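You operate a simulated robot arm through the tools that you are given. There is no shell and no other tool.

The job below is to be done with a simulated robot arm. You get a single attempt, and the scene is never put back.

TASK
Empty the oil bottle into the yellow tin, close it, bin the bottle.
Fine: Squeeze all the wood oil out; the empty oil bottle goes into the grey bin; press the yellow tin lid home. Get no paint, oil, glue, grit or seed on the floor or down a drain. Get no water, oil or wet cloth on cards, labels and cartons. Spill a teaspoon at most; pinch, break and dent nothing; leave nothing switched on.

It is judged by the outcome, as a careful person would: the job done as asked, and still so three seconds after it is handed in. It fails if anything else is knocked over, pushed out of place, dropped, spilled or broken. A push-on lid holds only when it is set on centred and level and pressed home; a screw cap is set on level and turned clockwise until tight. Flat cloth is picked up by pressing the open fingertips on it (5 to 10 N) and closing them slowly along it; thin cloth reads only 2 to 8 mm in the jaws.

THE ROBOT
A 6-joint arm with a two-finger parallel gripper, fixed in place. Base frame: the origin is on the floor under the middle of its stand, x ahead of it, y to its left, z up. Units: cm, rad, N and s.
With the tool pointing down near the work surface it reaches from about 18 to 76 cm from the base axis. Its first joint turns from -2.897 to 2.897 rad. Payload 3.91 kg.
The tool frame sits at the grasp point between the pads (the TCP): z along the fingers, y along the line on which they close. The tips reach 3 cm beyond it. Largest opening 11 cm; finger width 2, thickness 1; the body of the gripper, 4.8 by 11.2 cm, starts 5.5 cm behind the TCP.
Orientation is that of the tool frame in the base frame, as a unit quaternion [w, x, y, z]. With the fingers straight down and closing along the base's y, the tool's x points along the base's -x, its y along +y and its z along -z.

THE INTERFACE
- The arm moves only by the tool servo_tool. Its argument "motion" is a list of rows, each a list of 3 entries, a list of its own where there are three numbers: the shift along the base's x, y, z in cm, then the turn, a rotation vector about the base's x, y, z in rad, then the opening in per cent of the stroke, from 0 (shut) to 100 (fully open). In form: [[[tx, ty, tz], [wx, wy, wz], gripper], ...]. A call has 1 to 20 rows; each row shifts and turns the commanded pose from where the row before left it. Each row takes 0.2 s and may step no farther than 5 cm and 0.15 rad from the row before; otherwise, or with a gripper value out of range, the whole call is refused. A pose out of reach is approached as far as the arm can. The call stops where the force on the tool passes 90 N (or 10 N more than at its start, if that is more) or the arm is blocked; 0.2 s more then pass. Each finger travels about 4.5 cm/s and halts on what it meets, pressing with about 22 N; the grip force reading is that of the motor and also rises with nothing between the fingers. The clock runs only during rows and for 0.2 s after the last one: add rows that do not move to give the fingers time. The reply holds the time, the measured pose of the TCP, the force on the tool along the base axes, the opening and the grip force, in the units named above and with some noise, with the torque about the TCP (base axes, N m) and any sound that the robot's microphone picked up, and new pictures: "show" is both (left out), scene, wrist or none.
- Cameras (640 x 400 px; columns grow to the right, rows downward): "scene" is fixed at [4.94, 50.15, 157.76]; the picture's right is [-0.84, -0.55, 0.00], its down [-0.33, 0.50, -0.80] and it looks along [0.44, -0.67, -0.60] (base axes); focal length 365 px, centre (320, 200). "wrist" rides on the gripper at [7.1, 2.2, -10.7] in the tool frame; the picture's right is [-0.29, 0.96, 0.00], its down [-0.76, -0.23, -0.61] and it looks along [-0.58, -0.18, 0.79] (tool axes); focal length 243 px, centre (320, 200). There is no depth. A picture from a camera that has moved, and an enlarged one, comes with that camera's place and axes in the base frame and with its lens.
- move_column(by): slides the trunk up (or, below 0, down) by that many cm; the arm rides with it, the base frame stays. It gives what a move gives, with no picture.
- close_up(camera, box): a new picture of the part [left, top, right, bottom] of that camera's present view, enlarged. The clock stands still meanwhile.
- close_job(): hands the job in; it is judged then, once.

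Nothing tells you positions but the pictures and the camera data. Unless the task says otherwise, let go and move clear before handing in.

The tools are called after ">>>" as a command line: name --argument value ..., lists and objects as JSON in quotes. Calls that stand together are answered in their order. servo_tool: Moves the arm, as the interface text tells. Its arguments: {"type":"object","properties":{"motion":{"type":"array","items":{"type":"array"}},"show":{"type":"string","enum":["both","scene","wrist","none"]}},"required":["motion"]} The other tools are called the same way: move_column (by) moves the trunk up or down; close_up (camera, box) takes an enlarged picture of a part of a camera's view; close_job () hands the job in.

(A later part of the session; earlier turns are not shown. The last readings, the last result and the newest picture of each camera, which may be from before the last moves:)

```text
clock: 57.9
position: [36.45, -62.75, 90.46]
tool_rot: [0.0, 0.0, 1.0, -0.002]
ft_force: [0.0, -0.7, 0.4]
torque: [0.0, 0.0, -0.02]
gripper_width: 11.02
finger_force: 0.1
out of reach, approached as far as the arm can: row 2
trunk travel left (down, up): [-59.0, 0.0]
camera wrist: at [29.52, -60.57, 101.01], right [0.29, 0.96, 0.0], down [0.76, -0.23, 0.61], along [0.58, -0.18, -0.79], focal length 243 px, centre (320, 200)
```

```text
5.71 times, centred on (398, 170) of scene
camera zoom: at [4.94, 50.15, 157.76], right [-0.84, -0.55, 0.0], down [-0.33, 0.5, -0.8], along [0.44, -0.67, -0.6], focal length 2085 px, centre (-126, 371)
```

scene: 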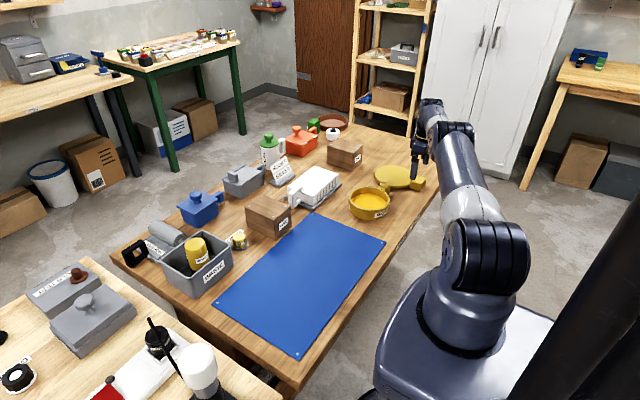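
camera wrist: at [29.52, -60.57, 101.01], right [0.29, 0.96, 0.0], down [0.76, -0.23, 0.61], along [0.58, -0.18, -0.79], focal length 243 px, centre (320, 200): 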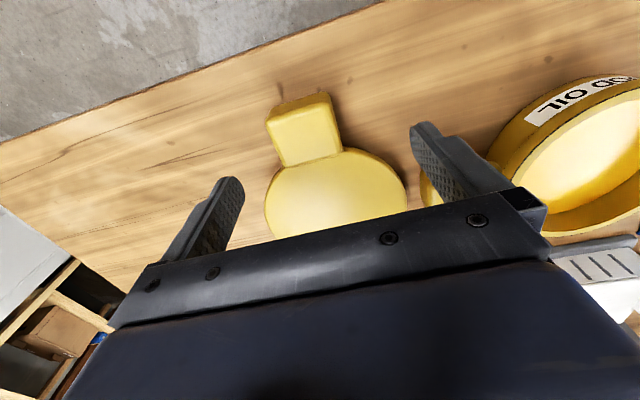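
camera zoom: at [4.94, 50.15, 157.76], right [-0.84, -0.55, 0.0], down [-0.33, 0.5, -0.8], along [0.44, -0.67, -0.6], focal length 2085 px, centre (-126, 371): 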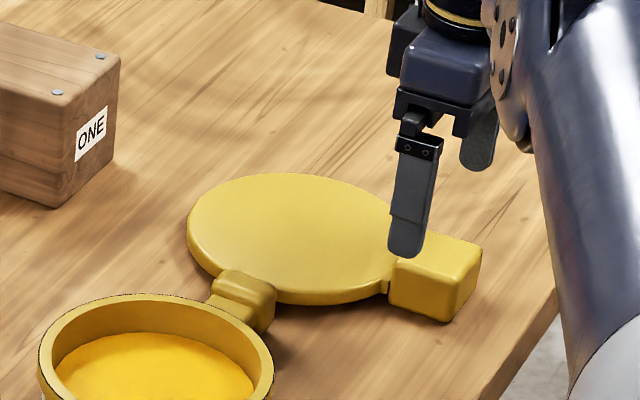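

The arm stopped a little short at (36.45, -62.75). I'm checking how much more reach there is with a small outward step and a slight drop.

>>> servo_tool --motion '[[[0.1, -0.4, -1.5], [0, 0, 0], 100], [[0.1, -0.4, -1.5], [0, 0, 0], 100], [[0, 0, 0], [0, 0, 0], 100]]' --show "none"

```text
clock: 58.6
position: [36.26, -62.76, 87.44]
tool_rot: [0.0, 0.0, 1.0, -0.002]
ft_force: [0.7, 0.0, -0.6]
torque: [-0.04, -0.03, 0.0]
gripper_width: 10.99
finger_force: 0.2
out of reach, approached as far as the arm can: row 1, 2
trunk travel left (down, up): [-59.0, 0.0]
```

The arm tops out at about 72.5 cm with the tool vertical, and the block is about 1.4 cm beyond that. Tilting about the closing axis (y) keeps the pads parallel to the block's sides and gains reach, so I'm tilting the fingers 0.18 rad outward and then moving out.

>>> servo_tool --motion '[[[0, 0, 1.0], [0, 0, 0], 100], [[0, 0, 0], [0, -0.09, 0], 100], [[0, 0, 0], [0, -0.09, 0], 100], [[0, 0, 0], [0, 0, 0], 100]]' --show "none"

>>> servo_tool --motion '[[[0.2, -0.6, 0], [0, 0, 0], 100], [[0.3, -0.55, 0], [0, 0, 0], 100], [[0, 0, 0], [0, 0, 0], 100]]' --show "both"

>>> close_up --camera "wrist" --box '[200, 40, 480, 215]'

>>> close_up --camera "scene" --box '[370, 135, 450, 205]'

```text
clock: 59.6
position: [36.33, -62.6, 88.45]
tool_rot: [0.09, 0.0, 0.996, -0.001]
ft_force: [-0.3, -0.1, 0.8]
torque: [-0.02, 0.01, 0.03]
gripper_width: 10.98
finger_force: 0.1
trunk travel left (down, up): [-59.0, 0.0]
```

```text
clock: 60.5
position: [36.86, -63.77, 88.27]
tool_rot: [0.089, -0.001, 0.996, 0.0]
ft_force: [0.3, 0.5, -0.4]
torque: [0.01, -0.02, -0.01]
gripper_width: 10.99
finger_force: 0.0
trunk travel left (down, up): [-59.0, 0.0]
camera wrist: at [27.91, -61.61, 97.59], right [0.28, 0.96, 0.05], down [0.64, -0.23, 0.73], along [0.71, -0.18, -0.68], focal length 243 px, centre (320, 200)
```

scene: 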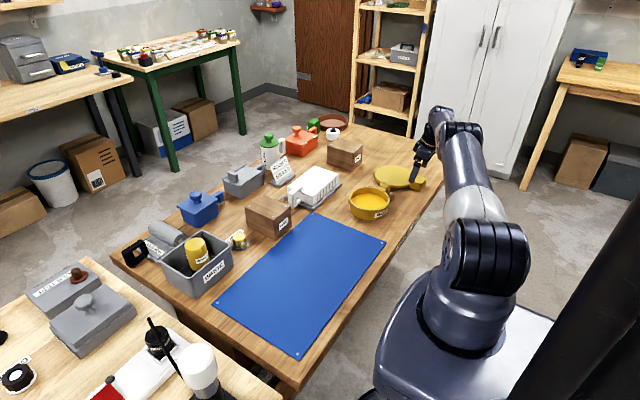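
wrist: 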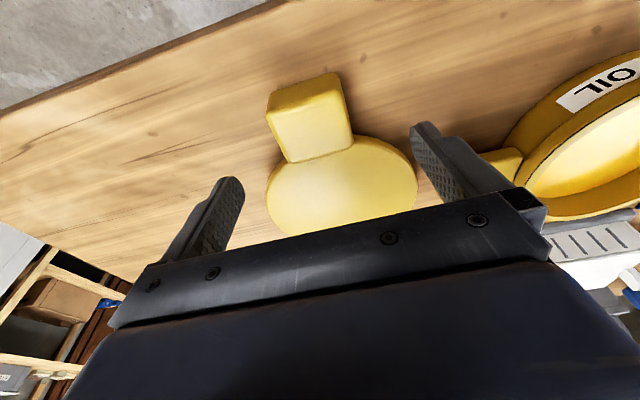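

```text
2.29 times, centred on (340, 128) of wrist
camera zoom: at [27.91, -61.61, 97.59], right [0.28, 0.96, 0.05], down [0.64, -0.23, 0.73], along [0.71, -0.18, -0.68], focal length 555 px, centre (274, 366)
```

zoom: 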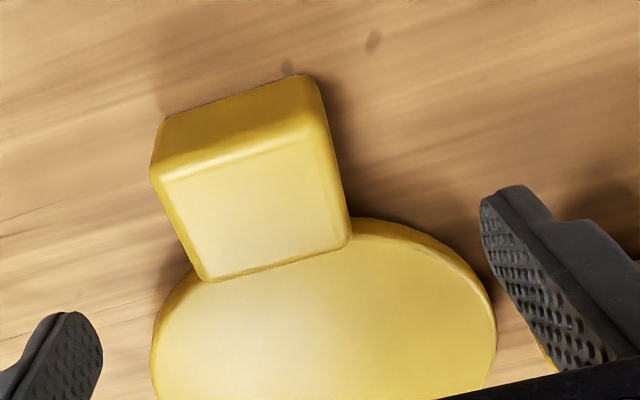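

```text
5.71 times, centred on (410, 170) of scene
camera zoom: at [4.94, 50.15, 157.76], right [-0.84, -0.55, 0.0], down [-0.33, 0.5, -0.8], along [0.44, -0.67, -0.6], focal length 2085 px, centre (-194, 371)
```

zoom: 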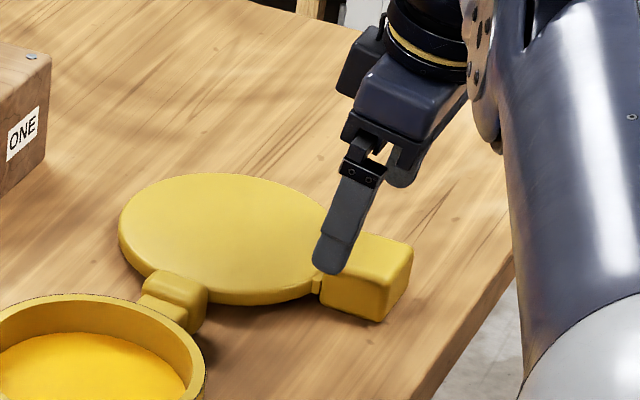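

The TCP is over the block at about (36.67, -63.88). I'm descending around it in steps.

>>> servo_tool --motion '[[[-0.3, -0.1, -2], [0, 0, 0], 100], [[0, 0, -2], [0, 0, 0], 100], [[0, 0, -1.0], [0, 0, 0], 100], [[0, 0, 0], [0, 0, 0], 100]]' --show "none"

>>> close_up --camera "wrist" --box '[200, 40, 480, 215]'

>>> close_up --camera "scene" --box '[370, 135, 450, 205]'

```text
clock: 61.5
position: [36.29, -63.57, 83.38]
tool_rot: [0.091, 0.0, 0.996, -0.001]
ft_force: [-0.5, -0.4, 0.7]
torque: [0.0, -0.02, 0.01]
gripper_width: 11.03
finger_force: 0.0
trunk travel left (down, up): [-59.0, 0.0]
```

```text
2.29 times, centred on (340, 128) of wrist
camera zoom: at [27.46, -61.45, 92.6], right [0.29, 0.96, 0.05], down [0.64, -0.23, 0.74], along [0.72, -0.18, -0.68], focal length 555 px, centre (274, 366)
```

zoom: 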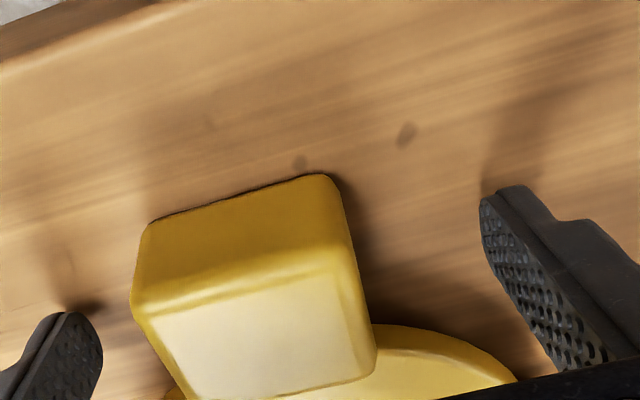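

```text
5.71 times, centred on (410, 170) of scene
camera zoom: at [4.94, 50.15, 157.76], right [-0.84, -0.55, 0.0], down [-0.33, 0.5, -0.8], along [0.44, -0.67, -0.6], focal length 2085 px, centre (-194, 371)
```

zoom: 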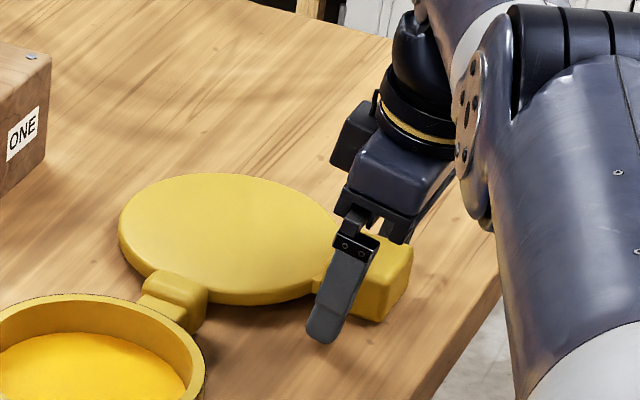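

The TCP sits 0.3 cm off the block centre in y. I'm correcting that and lowering a little more so the pads cover the block's sides.

>>> servo_tool --motion '[[[0, -0.3, -0.4], [0, 0, 0], 100], [[0, 0, -0.3], [0, 0, 0], 100], [[0, 0, 0], [0, 0, 0], 100]]' --show "none"

>>> close_up --camera "scene" --box '[390, 155, 438, 200]'

```text
clock: 62.2
position: [36.17, -63.55, 83.22]
tool_rot: [0.092, -0.001, 0.996, -0.004]
ft_force: [0.2, -1.3, 22.5]
torque: [1.24, 0.03, -0.05]
gripper_width: 10.92
finger_force: 0.1
out of reach, approached as far as the arm can: row 1
trunk travel left (down, up): [-59.0, 0.0]
```

```text
8.89 times, centred on (414, 178) of scene
camera zoom: at [4.94, 50.15, 157.76], right [-0.84, -0.55, 0.0], down [-0.33, 0.5, -0.8], along [0.44, -0.67, -0.6], focal length 3244 px, centre (-516, 400)
```

zoom: 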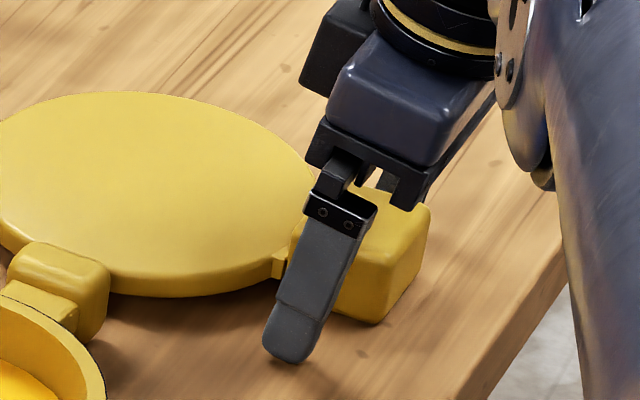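

The finger tip touched the table at about z 80.05, which gives me the true table height. I'm easing up 0.4 cm and tilting slightly more for reach, then centring on the block before closing.

>>> servo_tool --motion '[[[0, 0, 0.45], [0, 0, 0], 100], [[0, 0, 0], [0, -0.07, 0], 100], [[0.1, -0.3, 0], [0, 0, 0], 100], [[0, 0, 0], [0, 0, 0], 100]]' --show "none"

>>> close_up --camera "scene" --box '[390, 155, 438, 200]'

>>> close_up --camera "wrist" --box '[200, 60, 480, 235]'

```text
clock: 63.2
position: [36.48, -63.95, 83.18]
tool_rot: [0.124, -0.001, 0.992, -0.001]
ft_force: [-0.3, 0.5, -0.2]
torque: [-0.02, 0.0, 0.0]
gripper_width: 11.02
finger_force: 0.2
trunk travel left (down, up): [-59.0, 0.0]
```

```text
8.89 times, centred on (414, 178) of scene
camera zoom: at [4.94, 50.15, 157.76], right [-0.84, -0.55, 0.0], down [-0.33, 0.5, -0.8], along [0.44, -0.67, -0.6], focal length 3244 px, centre (-516, 400)
```

zoom: 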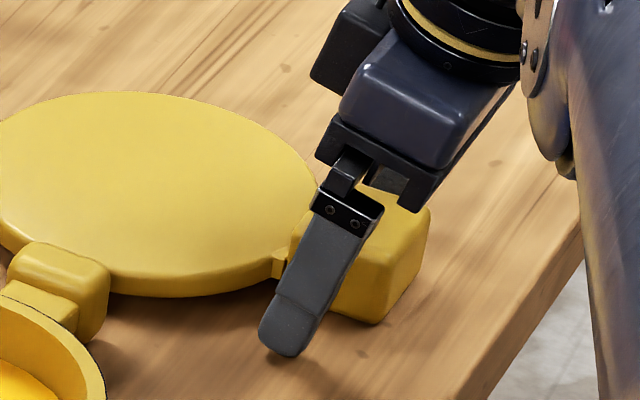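

```text
2.29 times, centred on (340, 148) of wrist
camera zoom: at [26.95, -61.72, 91.68], right [0.28, 0.96, 0.07], down [0.59, -0.23, 0.78], along [0.76, -0.18, -0.63], focal length 555 px, centre (274, 320)
```

zoom: 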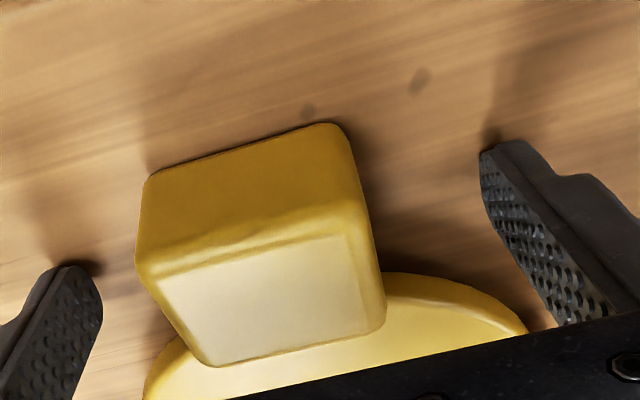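

The fingers are centred and square on the block. I'm closing steadily on it.

>>> servo_tool --motion '[[[0, 0, 0.15], [0, 0, 0], 85], [[0, 0, 0], [0, 0, 0], 70], [[0, 0, 0], [0, 0, 0], 58], [[0, 0, 0], [0, 0, 0], 50], [[0, 0, 0], [0, 0, 0], 47], [[0, 0, 0], [0, 0, 0], 45], [[0, 0, 0], [0, 0, 0], 43], [[0, 0, 0], [0, 0, 0], 41], [[0, 0, 0], [0, 0, 0], 39], [[0, 0, 0], [0, 0, 0], 37], [[0, 0, 0], [0, 0, 0], 35], [[0, 0, 0], [0, 0, 0], 35]]' --show "both"

>>> close_up --camera "scene" --box '[370, 150, 440, 205]'

>>> close_up --camera "wrist" --box '[200, 60, 480, 235]'

```text
clock: 65.8
position: [36.39, -63.92, 83.52]
tool_rot: [0.124, 0.0, 0.992, -0.001]
ft_force: [0.4, 0.2, -0.1]
torque: [0.01, -0.02, 0.0]
gripper_width: 5.15
finger_force: 21.7
trunk travel left (down, up): [-59.0, 0.0]
camera wrist: at [26.95, -61.74, 91.96], right [0.28, 0.96, 0.07], down [0.59, -0.23, 0.78], along [0.76, -0.18, -0.62], focal length 243 px, centre (320, 200)
```

scene: 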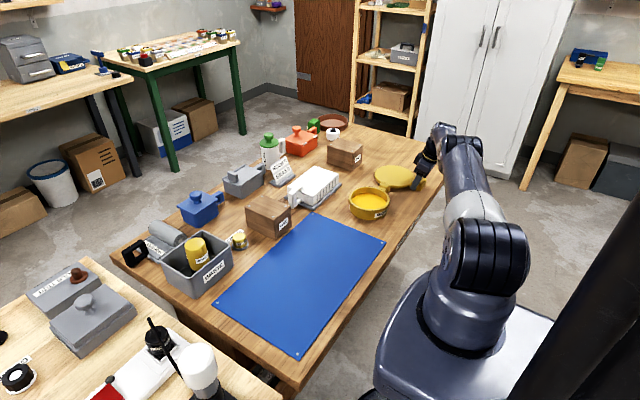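
wrist: 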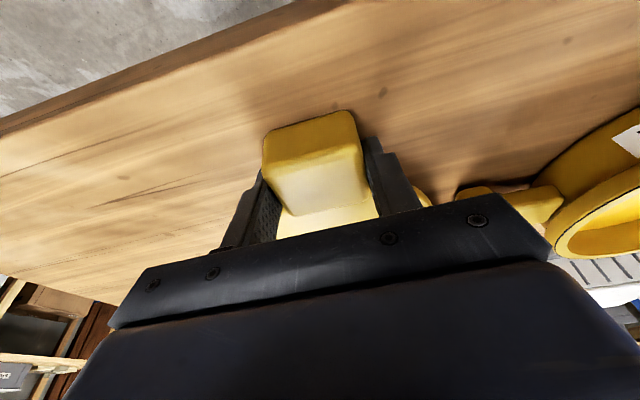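

```text
7.27 times, centred on (405, 178) of scene
camera zoom: at [4.94, 50.15, 157.76], right [-0.84, -0.55, 0.0], down [-0.33, 0.5, -0.8], along [0.44, -0.67, -0.6], focal length 2654 px, centre (-298, 364)
```

zoom: 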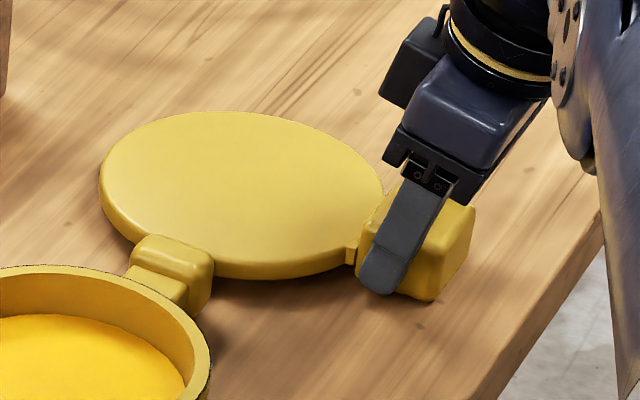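

```text
2.29 times, centred on (340, 148) of wrist
camera zoom: at [26.95, -61.74, 91.96], right [0.28, 0.96, 0.07], down [0.59, -0.23, 0.78], along [0.76, -0.18, -0.62], focal length 555 px, centre (274, 320)
```

zoom: 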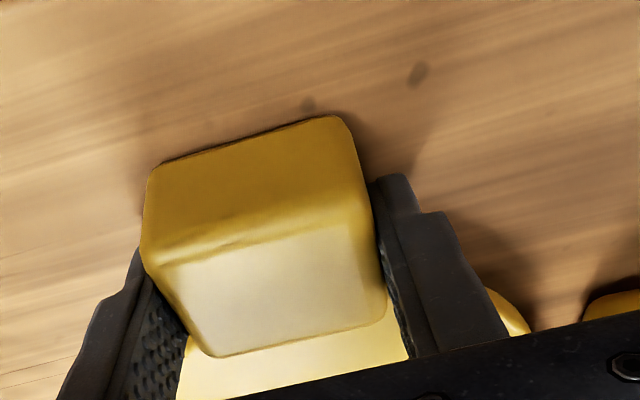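

The block is gripped at 5.15 cm with 22 N. I'm lifting a little to see whether the lid stays level.

>>> servo_tool --motion '[[[0, 0, 0.5], [0, 0, 0], 30], [[0, 0, 0.7], [0, 0, 0], 30], [[0, 0, 0.8], [0, 0, 0], 30], [[0, 0, 0], [0, 0, 0], 30]]' --show "none"

>>> close_up --camera "scene" --box '[370, 150, 440, 205]'

>>> close_up --camera "wrist" --box '[200, 60, 480, 235]'

```text
clock: 66.8
position: [36.39, -63.95, 85.42]
tool_rot: [0.124, 0.001, 0.992, 0.0]
ft_force: [0.0, 0.0, -0.9]
torque: [-0.02, 0.03, -0.02]
gripper_width: 5.13
finger_force: 21.8
trunk travel left (down, up): [-59.0, 0.0]
```

```text
7.27 times, centred on (405, 178) of scene
camera zoom: at [4.94, 50.15, 157.76], right [-0.84, -0.55, 0.0], down [-0.33, 0.5, -0.8], along [0.44, -0.67, -0.6], focal length 2654 px, centre (-298, 364)
```

zoom: 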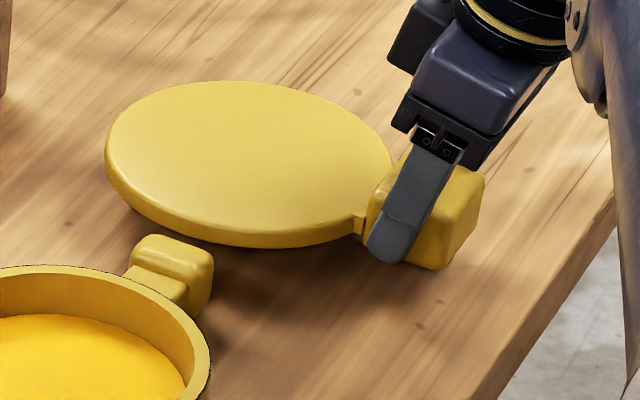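

```text
2.29 times, centred on (340, 148) of wrist
camera zoom: at [26.83, -61.75, 93.93], right [0.28, 0.96, 0.07], down [0.59, -0.23, 0.78], along [0.76, -0.18, -0.62], focal length 555 px, centre (274, 320)
```

zoom: 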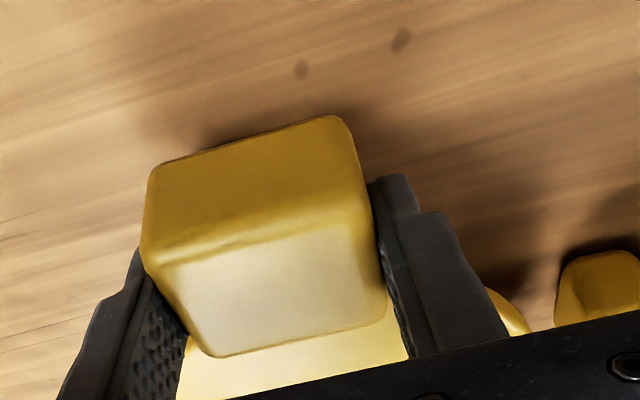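

The lid lifts level with no slip in the grip. I'm raising it clear of the tin's rim and carrying it slowly over the tin.

>>> servo_tool --motion '[[[0, 0, 2], [0, 0, 0], 30], [[0, 0, 2], [0, 0, 0], 30], [[0, 0, 2], [0, 0, 0], 30], [[0, 2.0, 0], [0, 0, 0], 30], [[0, 2.5, 0], [0, 0, 0], 30], [[0, 2.5, 0], [0, 0, 0], 30], [[0, 2.5, 0], [0, 0, 0], 30], [[0, 2.5, 0], [0, 0, 0], 30], [[0, 2.5, 0], [0, 0, 0], 30], [[0, 2.5, 0], [0, 0, 0], 30], [[-0.2, 2.5, 0], [0, 0, 0], 30], [[0, 2.3, 0], [0, 0, 0], 30], [[0, 0, 0], [0, 0, 0], 30], [[0, 0, 0], [0, 0, 0], 30]]' --show "both"

>>> close_up --camera "scene" --box '[330, 150, 426, 225]'

>>> close_up --camera "wrist" --box '[200, 60, 480, 235]'

```text
clock: 69.8
position: [36.4, -42.07, 91.34]
tool_rot: [0.124, 0.0, 0.992, -0.001]
ft_force: [0.3, 0.2, -1.0]
torque: [-0.02, 0.04, 0.01]
gripper_width: 5.16
finger_force: 22.0
trunk travel left (down, up): [-59.0, 0.0]
camera wrist: at [26.9, -39.84, 99.76], right [0.28, 0.96, 0.07], down [0.59, -0.23, 0.78], along [0.76, -0.18, -0.62], focal length 243 px, centre (320, 200)
```

scene: 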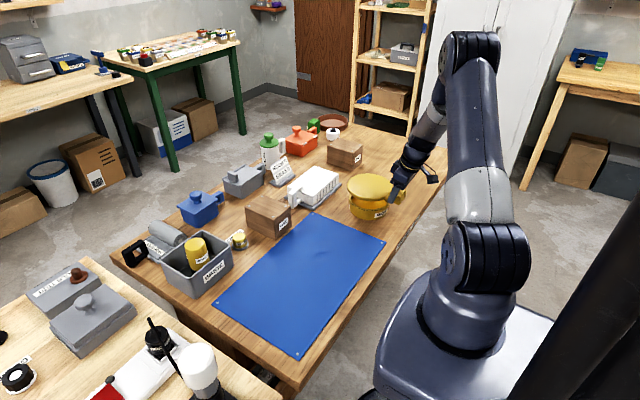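
wrist: 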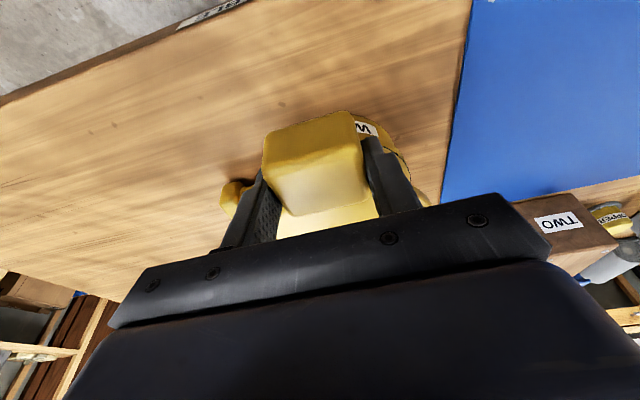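

```text
5.33 times, centred on (378, 188) of scene
camera zoom: at [4.94, 50.15, 157.76], right [-0.84, -0.55, 0.0], down [-0.33, 0.5, -0.8], along [0.44, -0.67, -0.6], focal length 1946 px, centre (11, 267)
```

zoom: 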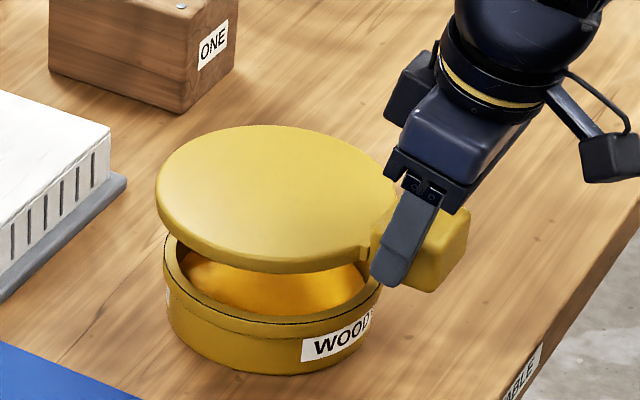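

```text
2.29 times, centred on (340, 148) of wrist
camera zoom: at [26.9, -39.84, 99.76], right [0.28, 0.96, 0.07], down [0.59, -0.23, 0.78], along [0.76, -0.18, -0.62], focal length 555 px, centre (274, 320)
```

zoom: 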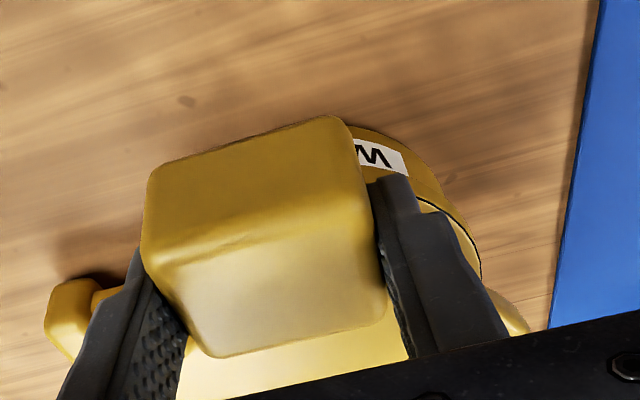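

The lid hovers above the tin and looks well aligned. I'm taking high-zoom views to compare the lid's and tin's outlines before lowering.

>>> close_up --camera "scene" --box '[344, 168, 408, 222]'

>>> close_up --camera "scene" --box '[346, 185, 386, 212]'

```text
7.41 times, centred on (376, 195) of scene
camera zoom: at [4.94, 50.15, 157.76], right [-0.84, -0.55, 0.0], down [-0.33, 0.5, -0.8], along [0.44, -0.67, -0.6], focal length 2703 px, centre (-95, 237)
```

zoom: 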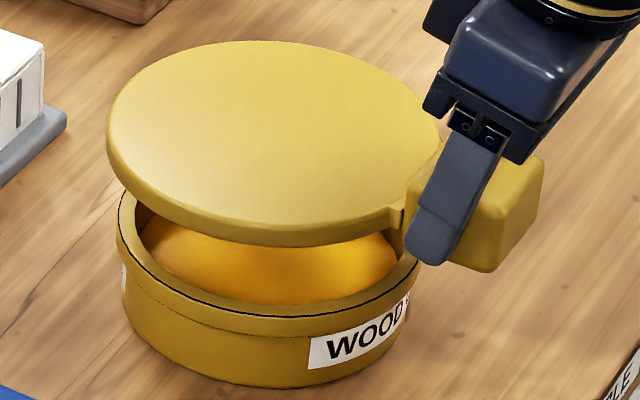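

```text
14.81 times, centred on (366, 198) of scene
camera zoom: at [4.94, 50.15, 157.76], right [-0.84, -0.55, 0.0], down [-0.33, 0.5, -0.8], along [0.44, -0.67, -0.6], focal length 5406 px, centre (-362, 222)
```

zoom: 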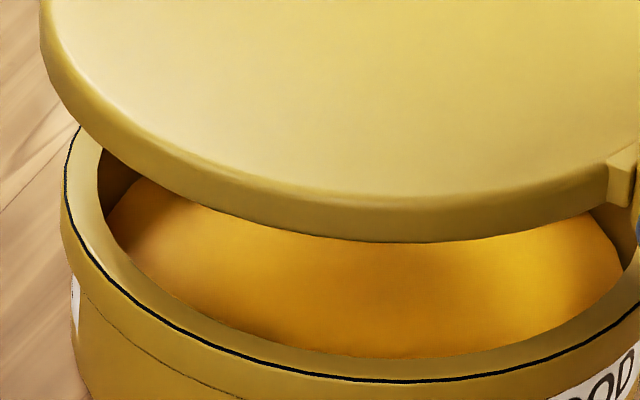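

The outlines agree to within about 1 mm sideways, with perhaps 1 mm to correct in depth. I'm applying that and lowering most of the way.

>>> servo_tool --motion '[[[-0.1, 0.05, -0.8], [0, 0, 0], 30], [[0, 0, -0.8], [0, 0, 0], 30], [[0, 0, -0.6], [0, 0, 0], 30], [[0, 0, 0], [0, 0, 0], 30], [[0, 0, 0], [0, 0, 0], 30]]' --show "none"

>>> close_up --camera "scene" --box '[344, 168, 408, 222]'

>>> close_up --camera "scene" --box '[346, 185, 386, 212]'

>>> close_up --camera "wrist" --box '[200, 60, 480, 235]'

```text
clock: 71.0
position: [36.15, -42.05, 89.08]
tool_rot: [0.125, 0.0, 0.992, -0.001]
ft_force: [0.1, -0.1, -0.8]
torque: [0.01, 0.03, 0.0]
gripper_width: 5.17
finger_force: 22.0
trunk travel left (down, up): [-59.0, 0.0]
```

```text
7.41 times, centred on (376, 195) of scene
camera zoom: at [4.94, 50.15, 157.76], right [-0.84, -0.55, 0.0], down [-0.33, 0.5, -0.8], along [0.44, -0.67, -0.6], focal length 2703 px, centre (-95, 237)
```

zoom: 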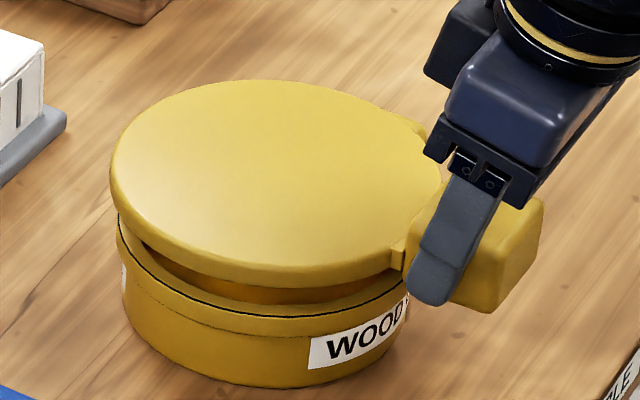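

```text
14.81 times, centred on (366, 198) of scene
camera zoom: at [4.94, 50.15, 157.76], right [-0.84, -0.55, 0.0], down [-0.33, 0.5, -0.8], along [0.44, -0.67, -0.6], focal length 5406 px, centre (-362, 222)
```

zoom: 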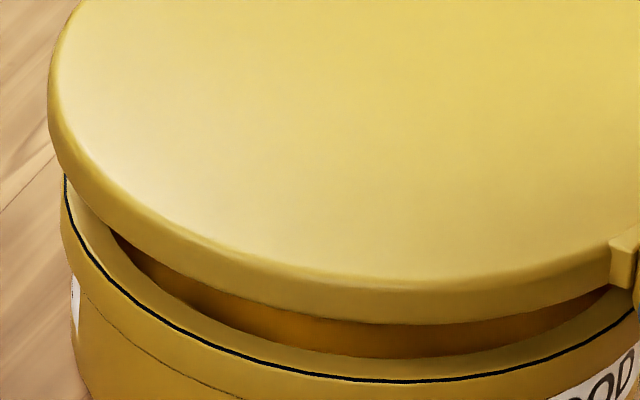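

```text
2.29 times, centred on (340, 148) of wrist
camera zoom: at [26.63, -39.9, 97.65], right [0.28, 0.96, 0.07], down [0.59, -0.23, 0.78], along [0.76, -0.18, -0.62], focal length 555 px, centre (274, 320)
```

zoom: 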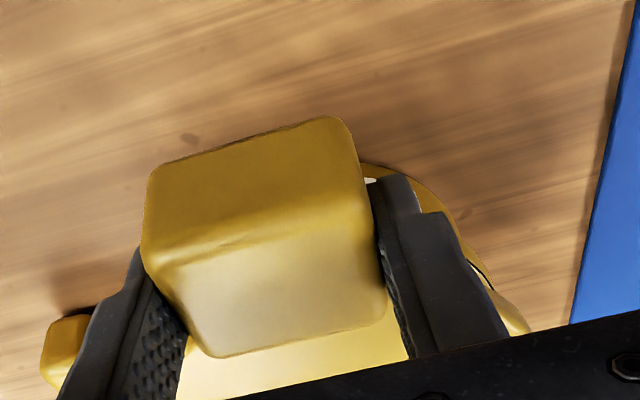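

Sideways the lid is about 1.6 mm too far right in the camera. I'm correcting that and lowering in small steps, watching the force.

>>> servo_tool --motion '[[[0.13, 0.09, 0], [0, 0, 0], 30], [[0, 0, -0.3], [0, 0, 0], 30], [[0, 0, -0.3], [0, 0, 0], 30], [[0, 0, 0], [0, 0, 0], 30]]' --show "none"

>>> close_up --camera "scene" --box '[346, 185, 386, 212]'

>>> close_up --camera "wrist" --box '[200, 60, 480, 235]'

```text
clock: 72.0
position: [36.27, -41.99, 88.57]
tool_rot: [0.125, 0.0, 0.992, -0.001]
ft_force: [0.4, 0.4, -0.9]
torque: [0.0, 0.05, 0.01]
gripper_width: 5.14
finger_force: 22.4
trunk travel left (down, up): [-59.0, 0.0]
```

```text
14.81 times, centred on (366, 198) of scene
camera zoom: at [4.94, 50.15, 157.76], right [-0.84, -0.55, 0.0], down [-0.33, 0.5, -0.8], along [0.44, -0.67, -0.6], focal length 5406 px, centre (-362, 222)
```

zoom: 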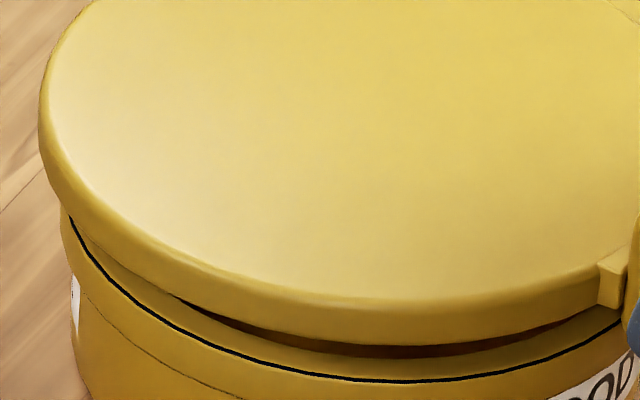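

```text
2.29 times, centred on (340, 148) of wrist
camera zoom: at [26.78, -39.8, 97.09], right [0.28, 0.96, 0.07], down [0.59, -0.23, 0.78], along [0.76, -0.18, -0.62], focal length 555 px, centre (274, 320)
```

zoom: 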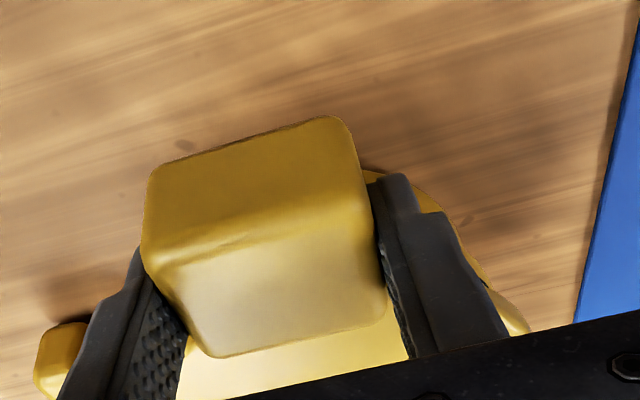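

Sideways alignment is now within a fraction of a millimetre. I'm lowering in 2 mm steps and checking force each time.

>>> servo_tool --motion '[[[0, 0, -0.2], [0, 0, 0], 30], [[0, 0, 0], [0, 0, 0], 30]]' --show "none"

>>> servo_tool --motion '[[[0, 0, -0.2], [0, 0, 0], 30], [[0, 0, 0], [0, 0, 0], 30]]' --show "none"

>>> servo_tool --motion '[[[0, 0, -0.2], [0, 0, 0], 30], [[0, 0, 0], [0, 0, 0], 30]]' --show "none"

>>> close_up --camera "scene" --box '[346, 185, 386, 212]'

```text
clock: 72.7
position: [36.3, -42.04, 88.41]
tool_rot: [0.124, 0.001, 0.992, -0.001]
ft_force: [0.3, 0.0, -1.1]
torque: [0.0, 0.03, 0.02]
gripper_width: 5.14
finger_force: 21.8
trunk travel left (down, up): [-59.0, 0.0]
```

```text
clock: 73.2
position: [36.17, -42.12, 88.11]
tool_rot: [0.124, 0.0, 0.992, 0.0]
ft_force: [-0.1, -0.3, -0.5]
torque: [-0.02, 0.01, 0.03]
gripper_width: 5.15
finger_force: 22.3
trunk travel left (down, up): [-59.0, 0.0]
```

```text
clock: 73.8
position: [36.32, -42.02, 88.01]
tool_rot: [0.126, -0.002, 0.992, -0.001]
ft_force: [-0.4, -0.2, -0.9]
torque: [-0.01, 0.0, 0.0]
gripper_width: 5.16
finger_force: 22.3
trunk travel left (down, up): [-59.0, 0.0]
```

```text
14.81 times, centred on (366, 198) of scene
camera zoom: at [4.94, 50.15, 157.76], right [-0.84, -0.55, 0.0], down [-0.33, 0.5, -0.8], along [0.44, -0.67, -0.6], focal length 5406 px, centre (-362, 222)
```

zoom: 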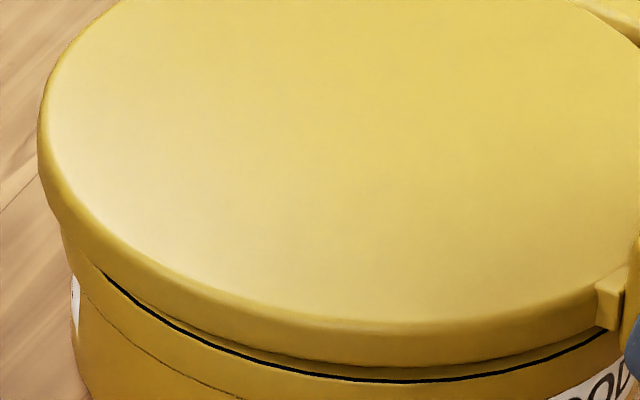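

No contact yet, with a gap of about 8 mm. I'm continuing down in small steps.

>>> servo_tool --motion '[[[0, 0, -0.2], [0, 0, 0], 30], [[0, 0, 0], [0, 0, 0], 30]]' --show "none"

>>> servo_tool --motion '[[[0, 0, -0.2], [0, 0, 0], 30], [[0, 0, 0], [0, 0, 0], 30]]' --show "none"

>>> servo_tool --motion '[[[0, 0, -0.15], [0, 0, 0], 30], [[0, 0, 0], [0, 0, 0], 30]]' --show "none"

>>> close_up --camera "scene" --box '[346, 185, 386, 212]'

```text
clock: 74.5
position: [36.27, -42.0, 87.73]
tool_rot: [0.125, 0.0, 0.992, 0.0]
ft_force: [-0.3, 0.6, -0.8]
torque: [0.02, 0.03, 0.0]
gripper_width: 5.14
finger_force: 22.0
trunk travel left (down, up): [-59.0, 0.0]
```

```text
clock: 75.0
position: [36.31, -42.08, 87.57]
tool_rot: [0.125, 0.0, 0.992, -0.001]
ft_force: [-0.4, 1.0, -0.2]
torque: [0.01, 0.05, -0.04]
gripper_width: 5.13
finger_force: 21.7
trunk travel left (down, up): [-59.0, 0.0]
```

```text
clock: 75.7
position: [36.23, -42.04, 87.51]
tool_rot: [0.124, -0.001, 0.992, -0.001]
ft_force: [0.6, -0.6, 0.1]
torque: [0.01, 0.03, 0.0]
gripper_width: 5.14
finger_force: 22.0
trunk travel left (down, up): [-59.0, 0.0]
```

```text
14.81 times, centred on (366, 198) of scene
camera zoom: at [4.94, 50.15, 157.76], right [-0.84, -0.55, 0.0], down [-0.33, 0.5, -0.8], along [0.44, -0.67, -0.6], focal length 5406 px, centre (-362, 222)
```

zoom: 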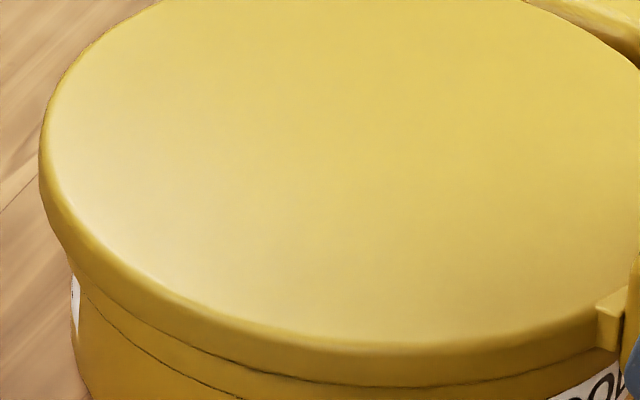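

The lid now covers the rim and the force is starting to change. I'm going down 1 mm at a time.

>>> servo_tool --motion '[[[0, 0, -0.1], [0, 0, 0], 30], [[0, 0, 0], [0, 0, 0], 30]]' --show "none"

>>> servo_tool --motion '[[[0, 0, -0.1], [0, 0, 0], 30], [[0, 0, 0], [0, 0, 0], 30]]' --show "none"

>>> close_up --camera "scene" --box '[346, 185, 386, 212]'

>>> close_up --camera "scene" --box '[344, 168, 408, 222]'

```text
clock: 76.2
position: [36.21, -41.94, 87.34]
tool_rot: [0.124, 0.0, 0.992, -0.001]
ft_force: [0.5, -0.5, 0.2]
torque: [-0.08, 0.01, -0.15]
gripper_width: 5.13
finger_force: 21.9
trunk travel left (down, up): [-59.0, 0.0]
```

```text
clock: 76.8
position: [36.07, -42.04, 87.37]
tool_rot: [0.125, -0.001, 0.992, 0.0]
ft_force: [-0.1, 0.4, 1.8]
torque: [0.14, -0.21, 0.05]
gripper_width: 5.15
finger_force: 22.1
trunk travel left (down, up): [-59.0, 0.0]
```

```text
14.81 times, centred on (366, 198) of scene
camera zoom: at [4.94, 50.15, 157.76], right [-0.84, -0.55, 0.0], down [-0.33, 0.5, -0.8], along [0.44, -0.67, -0.6], focal length 5406 px, centre (-362, 222)
```

zoom: 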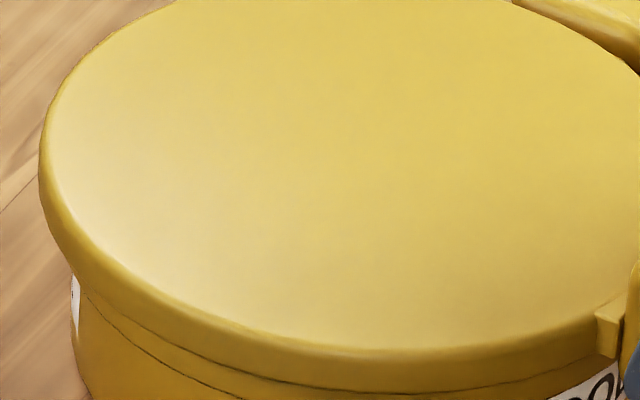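

```text
7.41 times, centred on (376, 195) of scene
camera zoom: at [4.94, 50.15, 157.76], right [-0.84, -0.55, 0.0], down [-0.33, 0.5, -0.8], along [0.44, -0.67, -0.6], focal length 2703 px, centre (-95, 237)
```

zoom: 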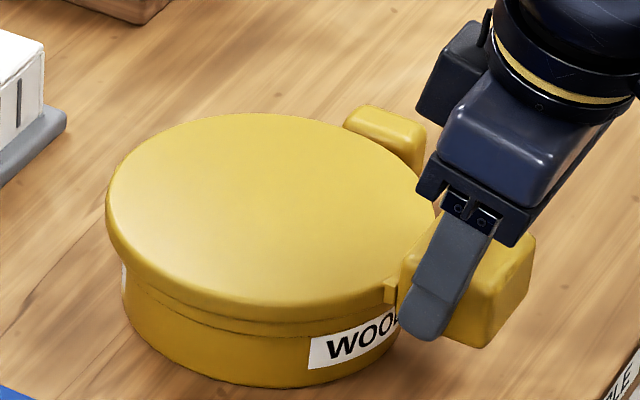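

The lid has made contact near its centre, and the outlines show it centred to about 1 mm. I'm lowering one more millimetre to rest it before letting go.

>>> servo_tool --motion '[[[0, 0, -0.1], [0, 0, 0], 30], [[0, 0, 0], [0, 0, 0], 30]]' --show "none"

>>> close_up --camera "scene" --box '[346, 185, 386, 212]'

```text
clock: 77.5
position: [36.07, -42.04, 87.28]
tool_rot: [0.125, 0.001, 0.992, -0.003]
ft_force: [-0.8, -3.3, 12.7]
torque: [0.19, -0.1, -0.17]
gripper_width: 5.14
finger_force: 21.9
trunk travel left (down, up): [-59.0, 0.0]
heard: snap
```

```text
14.81 times, centred on (366, 198) of scene
camera zoom: at [4.94, 50.15, 157.76], right [-0.84, -0.55, 0.0], down [-0.33, 0.5, -0.8], along [0.44, -0.67, -0.6], focal length 5406 px, centre (-362, 222)
```

zoom: 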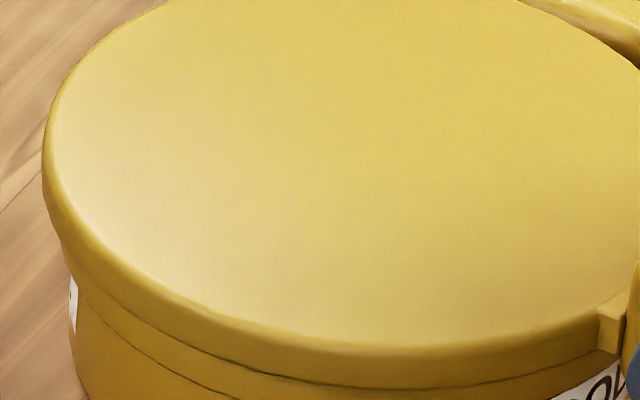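

I heard a snap, so the lid has clicked on. I'm opening slowly to let go without moving the tin.

>>> servo_tool --motion '[[[0, 0, 0], [0, 0, 0], 42], [[0, 0, 0], [0, 0, 0], 46], [[0, 0, 0], [0, 0, 0], 48], [[0, 0, 0], [0, 0, 0], 52], [[0, 0, 0], [0, 0, 0], 60], [[0, 0, 0], [0, 0, 0], 70], [[0, 0, 0], [0, 0, 0], 70]]' --show "both"

>>> close_up --camera "scene" --box '[344, 168, 408, 222]'

>>> close_up --camera "wrist" --box '[200, 60, 480, 235]'

```text
clock: 79.0
position: [36.26, -41.99, 87.18]
tool_rot: [0.125, 0.0, 0.992, -0.001]
ft_force: [0.3, -0.1, 0.3]
torque: [-0.01, 0.0, 0.03]
gripper_width: 7.7
finger_force: 0.0
trunk travel left (down, up): [-59.0, 0.0]
camera wrist: at [26.69, -39.79, 95.67], right [0.28, 0.96, 0.07], down [0.59, -0.23, 0.78], along [0.76, -0.18, -0.62], focal length 243 px, centre (320, 200)
```

scene: 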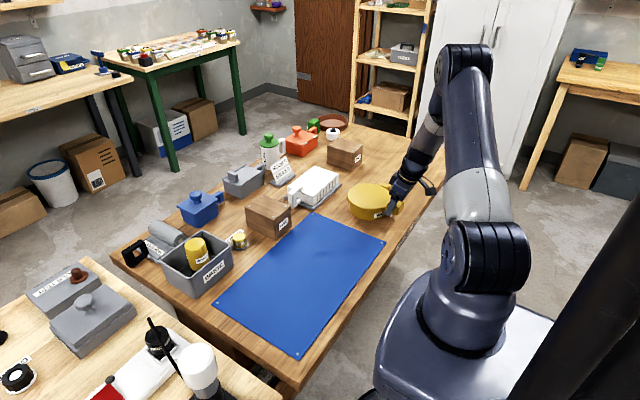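
wrist: 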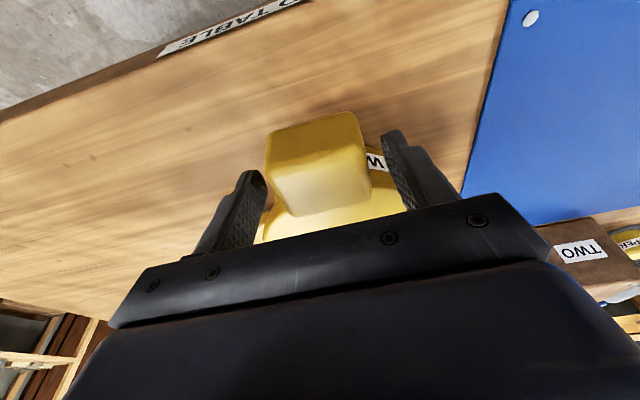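

```text
7.41 times, centred on (376, 195) of scene
camera zoom: at [4.94, 50.15, 157.76], right [-0.84, -0.55, 0.0], down [-0.33, 0.5, -0.8], along [0.44, -0.67, -0.6], focal length 2703 px, centre (-95, 237)
```

zoom: 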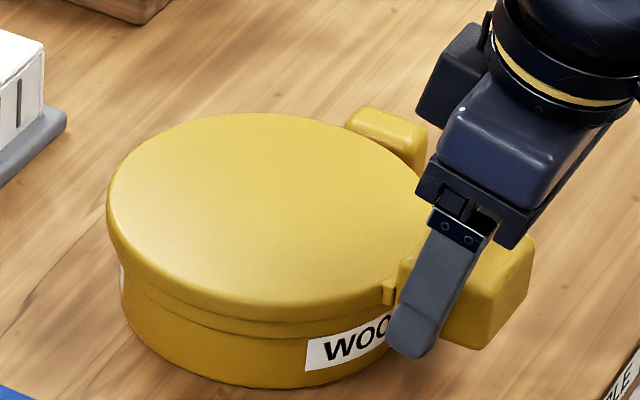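

```text
2.29 times, centred on (340, 148) of wrist
camera zoom: at [26.69, -39.79, 95.67], right [0.28, 0.96, 0.07], down [0.59, -0.23, 0.78], along [0.76, -0.18, -0.62], focal length 555 px, centre (274, 320)
```

zoom: 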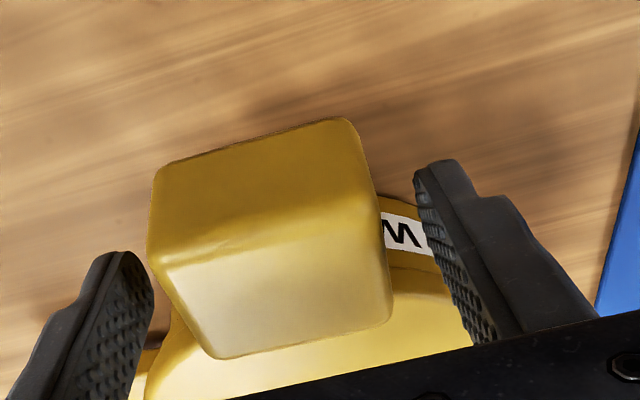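

The tin is closed and released, and the lid looks level and centred. I'm moving straight up and clear, then untilting the tool to press the lid at its centre and make sure it's home.

>>> servo_tool --motion '[[[0, 0, 1.5], [0, 0, 0], 70], [[0, 0, 2.5], [0, 0, 0], 70], [[0, 0, 3], [0, 0, 0], 70], [[0, 0, 3], [0, 0, 0], 70], [[0, 0, 1], [0, 0.125, 0], 60], [[0, 0, 0], [0, 0.125, 0], 40], [[2.5, 0, 0], [0, 0, 0], 20], [[2.5, 0, 0], [0, 0, 0], 0], [[2.5, 0, 0], [0, 0, 0], 0], [[2.3, 0, 0], [0, 0, 0], 0], [[0, 0, 0], [0, 0, 0], 0]]' --show "both"

>>> close_up --camera "scene" --box '[336, 140, 416, 225]'

>>> close_up --camera "wrist" --box '[180, 30, 460, 205]'

```text
clock: 81.5
position: [45.95, -41.99, 98.25]
tool_rot: [0.0, 0.0, 1.0, -0.001]
ft_force: [0.3, 0.8, -0.7]
torque: [0.03, 0.03, 0.01]
gripper_width: 0.0
finger_force: 21.8
trunk travel left (down, up): [-59.0, 0.0]
camera wrist: at [38.88, -39.78, 108.9], right [0.29, 0.96, 0.0], down [0.76, -0.23, 0.61], along [0.58, -0.18, -0.79], focal length 243 px, centre (320, 200)
```

scene: 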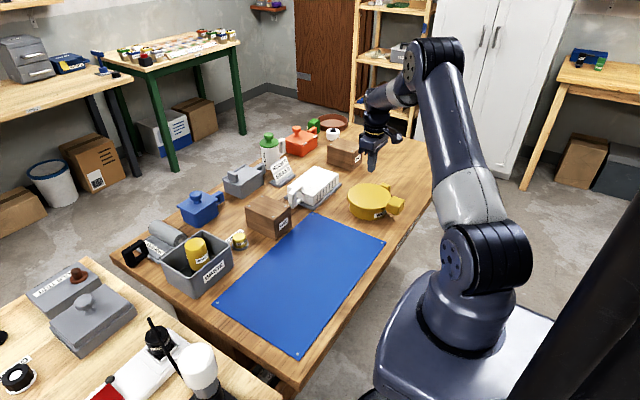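
wrist: 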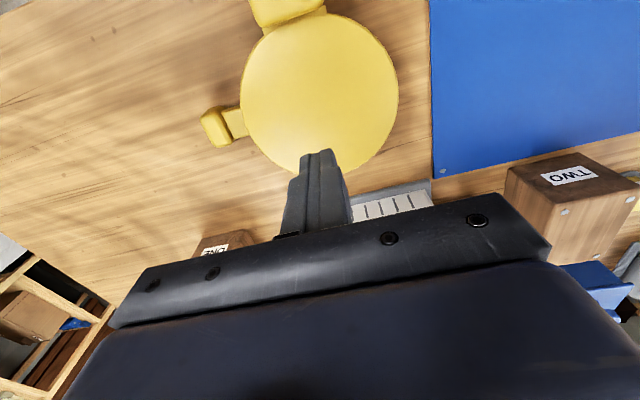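

```text
4.71 times, centred on (376, 182) of scene
camera zoom: at [4.94, 50.15, 157.76], right [-0.84, -0.55, 0.0], down [-0.33, 0.5, -0.8], along [0.44, -0.67, -0.6], focal length 1717 px, centre (56, 282)
```

zoom: 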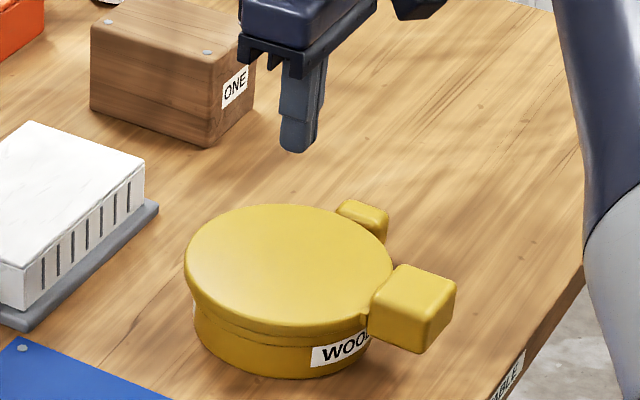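

```text
2.29 times, centred on (320, 118) of wrist
camera zoom: at [38.88, -39.78, 108.9], right [0.29, 0.96, 0.0], down [0.76, -0.23, 0.61], along [0.58, -0.18, -0.79], focal length 555 px, centre (320, 389)
```

zoom: 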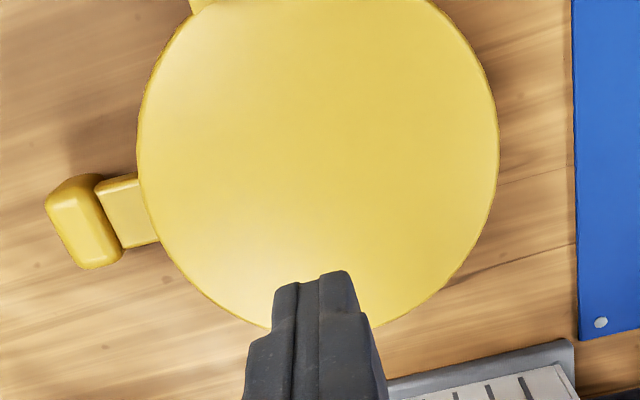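

The lid sits square on the tin. I'm pressing down at the centre with the closed fingertips, coming in gently.

>>> close_up --camera "scene" --box '[342, 178, 402, 222]'

>>> servo_tool --motion '[[[0, 0, -2.5], [0, 0, 0], 0], [[0, 0, -2.5], [0, 0, 0], 0], [[0, 0, -1.5], [0, 0, 0], 0], [[0, 0, -1.0], [0, 0, 0], 0], [[0, 0, 0], [0, 0, 0], 0]]' --show "none"

>>> close_up --camera "scene" --box '[336, 160, 416, 225]'

```text
9.09 times, centred on (372, 200) of scene
camera zoom: at [4.94, 50.15, 157.76], right [-0.84, -0.55, 0.0], down [-0.33, 0.5, -0.8], along [0.44, -0.67, -0.6], focal length 3317 px, centre (-153, 200)
```

zoom: 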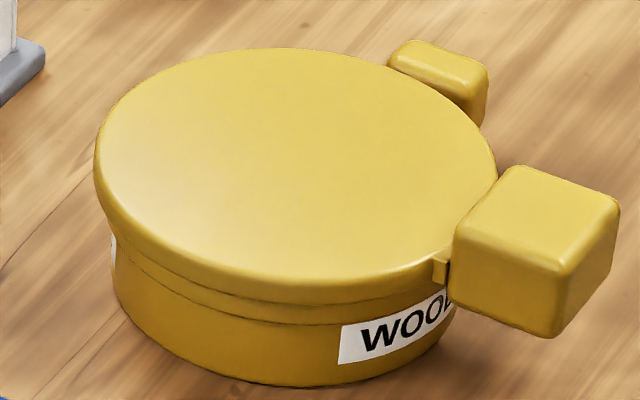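

```text
clock: 82.7
position: [46.1, -42.0, 90.73]
tool_rot: [0.0, 0.0, 1.0, -0.001]
ft_force: [-0.2, -0.5, -0.1]
torque: [0.01, -0.01, 0.0]
gripper_width: 0.01
finger_force: 21.8
trunk travel left (down, up): [-59.0, 0.0]
```

```text
6.15 times, centred on (376, 192) of scene
camera zoom: at [4.94, 50.15, 157.76], right [-0.84, -0.55, 0.0], down [-0.33, 0.5, -0.8], along [0.44, -0.67, -0.6], focal length 2246 px, centre (-25, 246)
```

zoom: 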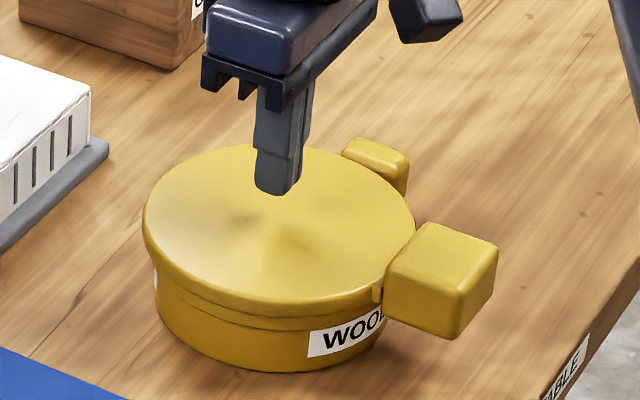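

The fingertips are over the lid's centre. I'm lowering in small steps until contact.

>>> servo_tool --motion '[[[0, 0, -0.5], [0, 0, 0], 0], [[0, 0, -0.4], [0, 0, 0], 0], [[0, 0, 0], [0, 0, 0], 0]]' --show "none"

>>> servo_tool --motion '[[[0, 0, -0.3], [0, 0, 0], 0], [[0, 0, 0], [0, 0, 0], 0]]' --show "none"

>>> servo_tool --motion '[[[0, 0, -0.2], [0, 0, 0], 0], [[0, 0, 0], [0, 0, 0], 0]]' --show "none"

```text
clock: 83.5
position: [46.03, -42.06, 89.83]
tool_rot: [-0.001, 0.0, 1.0, -0.001]
ft_force: [0.9, -0.1, -0.2]
torque: [-0.01, 0.04, 0.01]
gripper_width: 0.0
finger_force: 21.8
trunk travel left (down, up): [-59.0, 0.0]
```

```text
clock: 84.0
position: [46.16, -42.07, 89.51]
tool_rot: [0.0, 0.0, 1.0, -0.001]
ft_force: [-0.2, 0.5, 0.1]
torque: [0.02, -0.02, -0.03]
gripper_width: 0.01
finger_force: 21.9
trunk travel left (down, up): [-59.0, 0.0]
```

```text
clock: 84.7
position: [46.06, -42.14, 89.27]
tool_rot: [-0.001, 0.0, 1.0, -0.001]
ft_force: [0.5, 0.5, 0.2]
torque: [0.02, -0.02, 0.01]
gripper_width: 0.0
finger_force: 22.2
trunk travel left (down, up): [-59.0, 0.0]
```

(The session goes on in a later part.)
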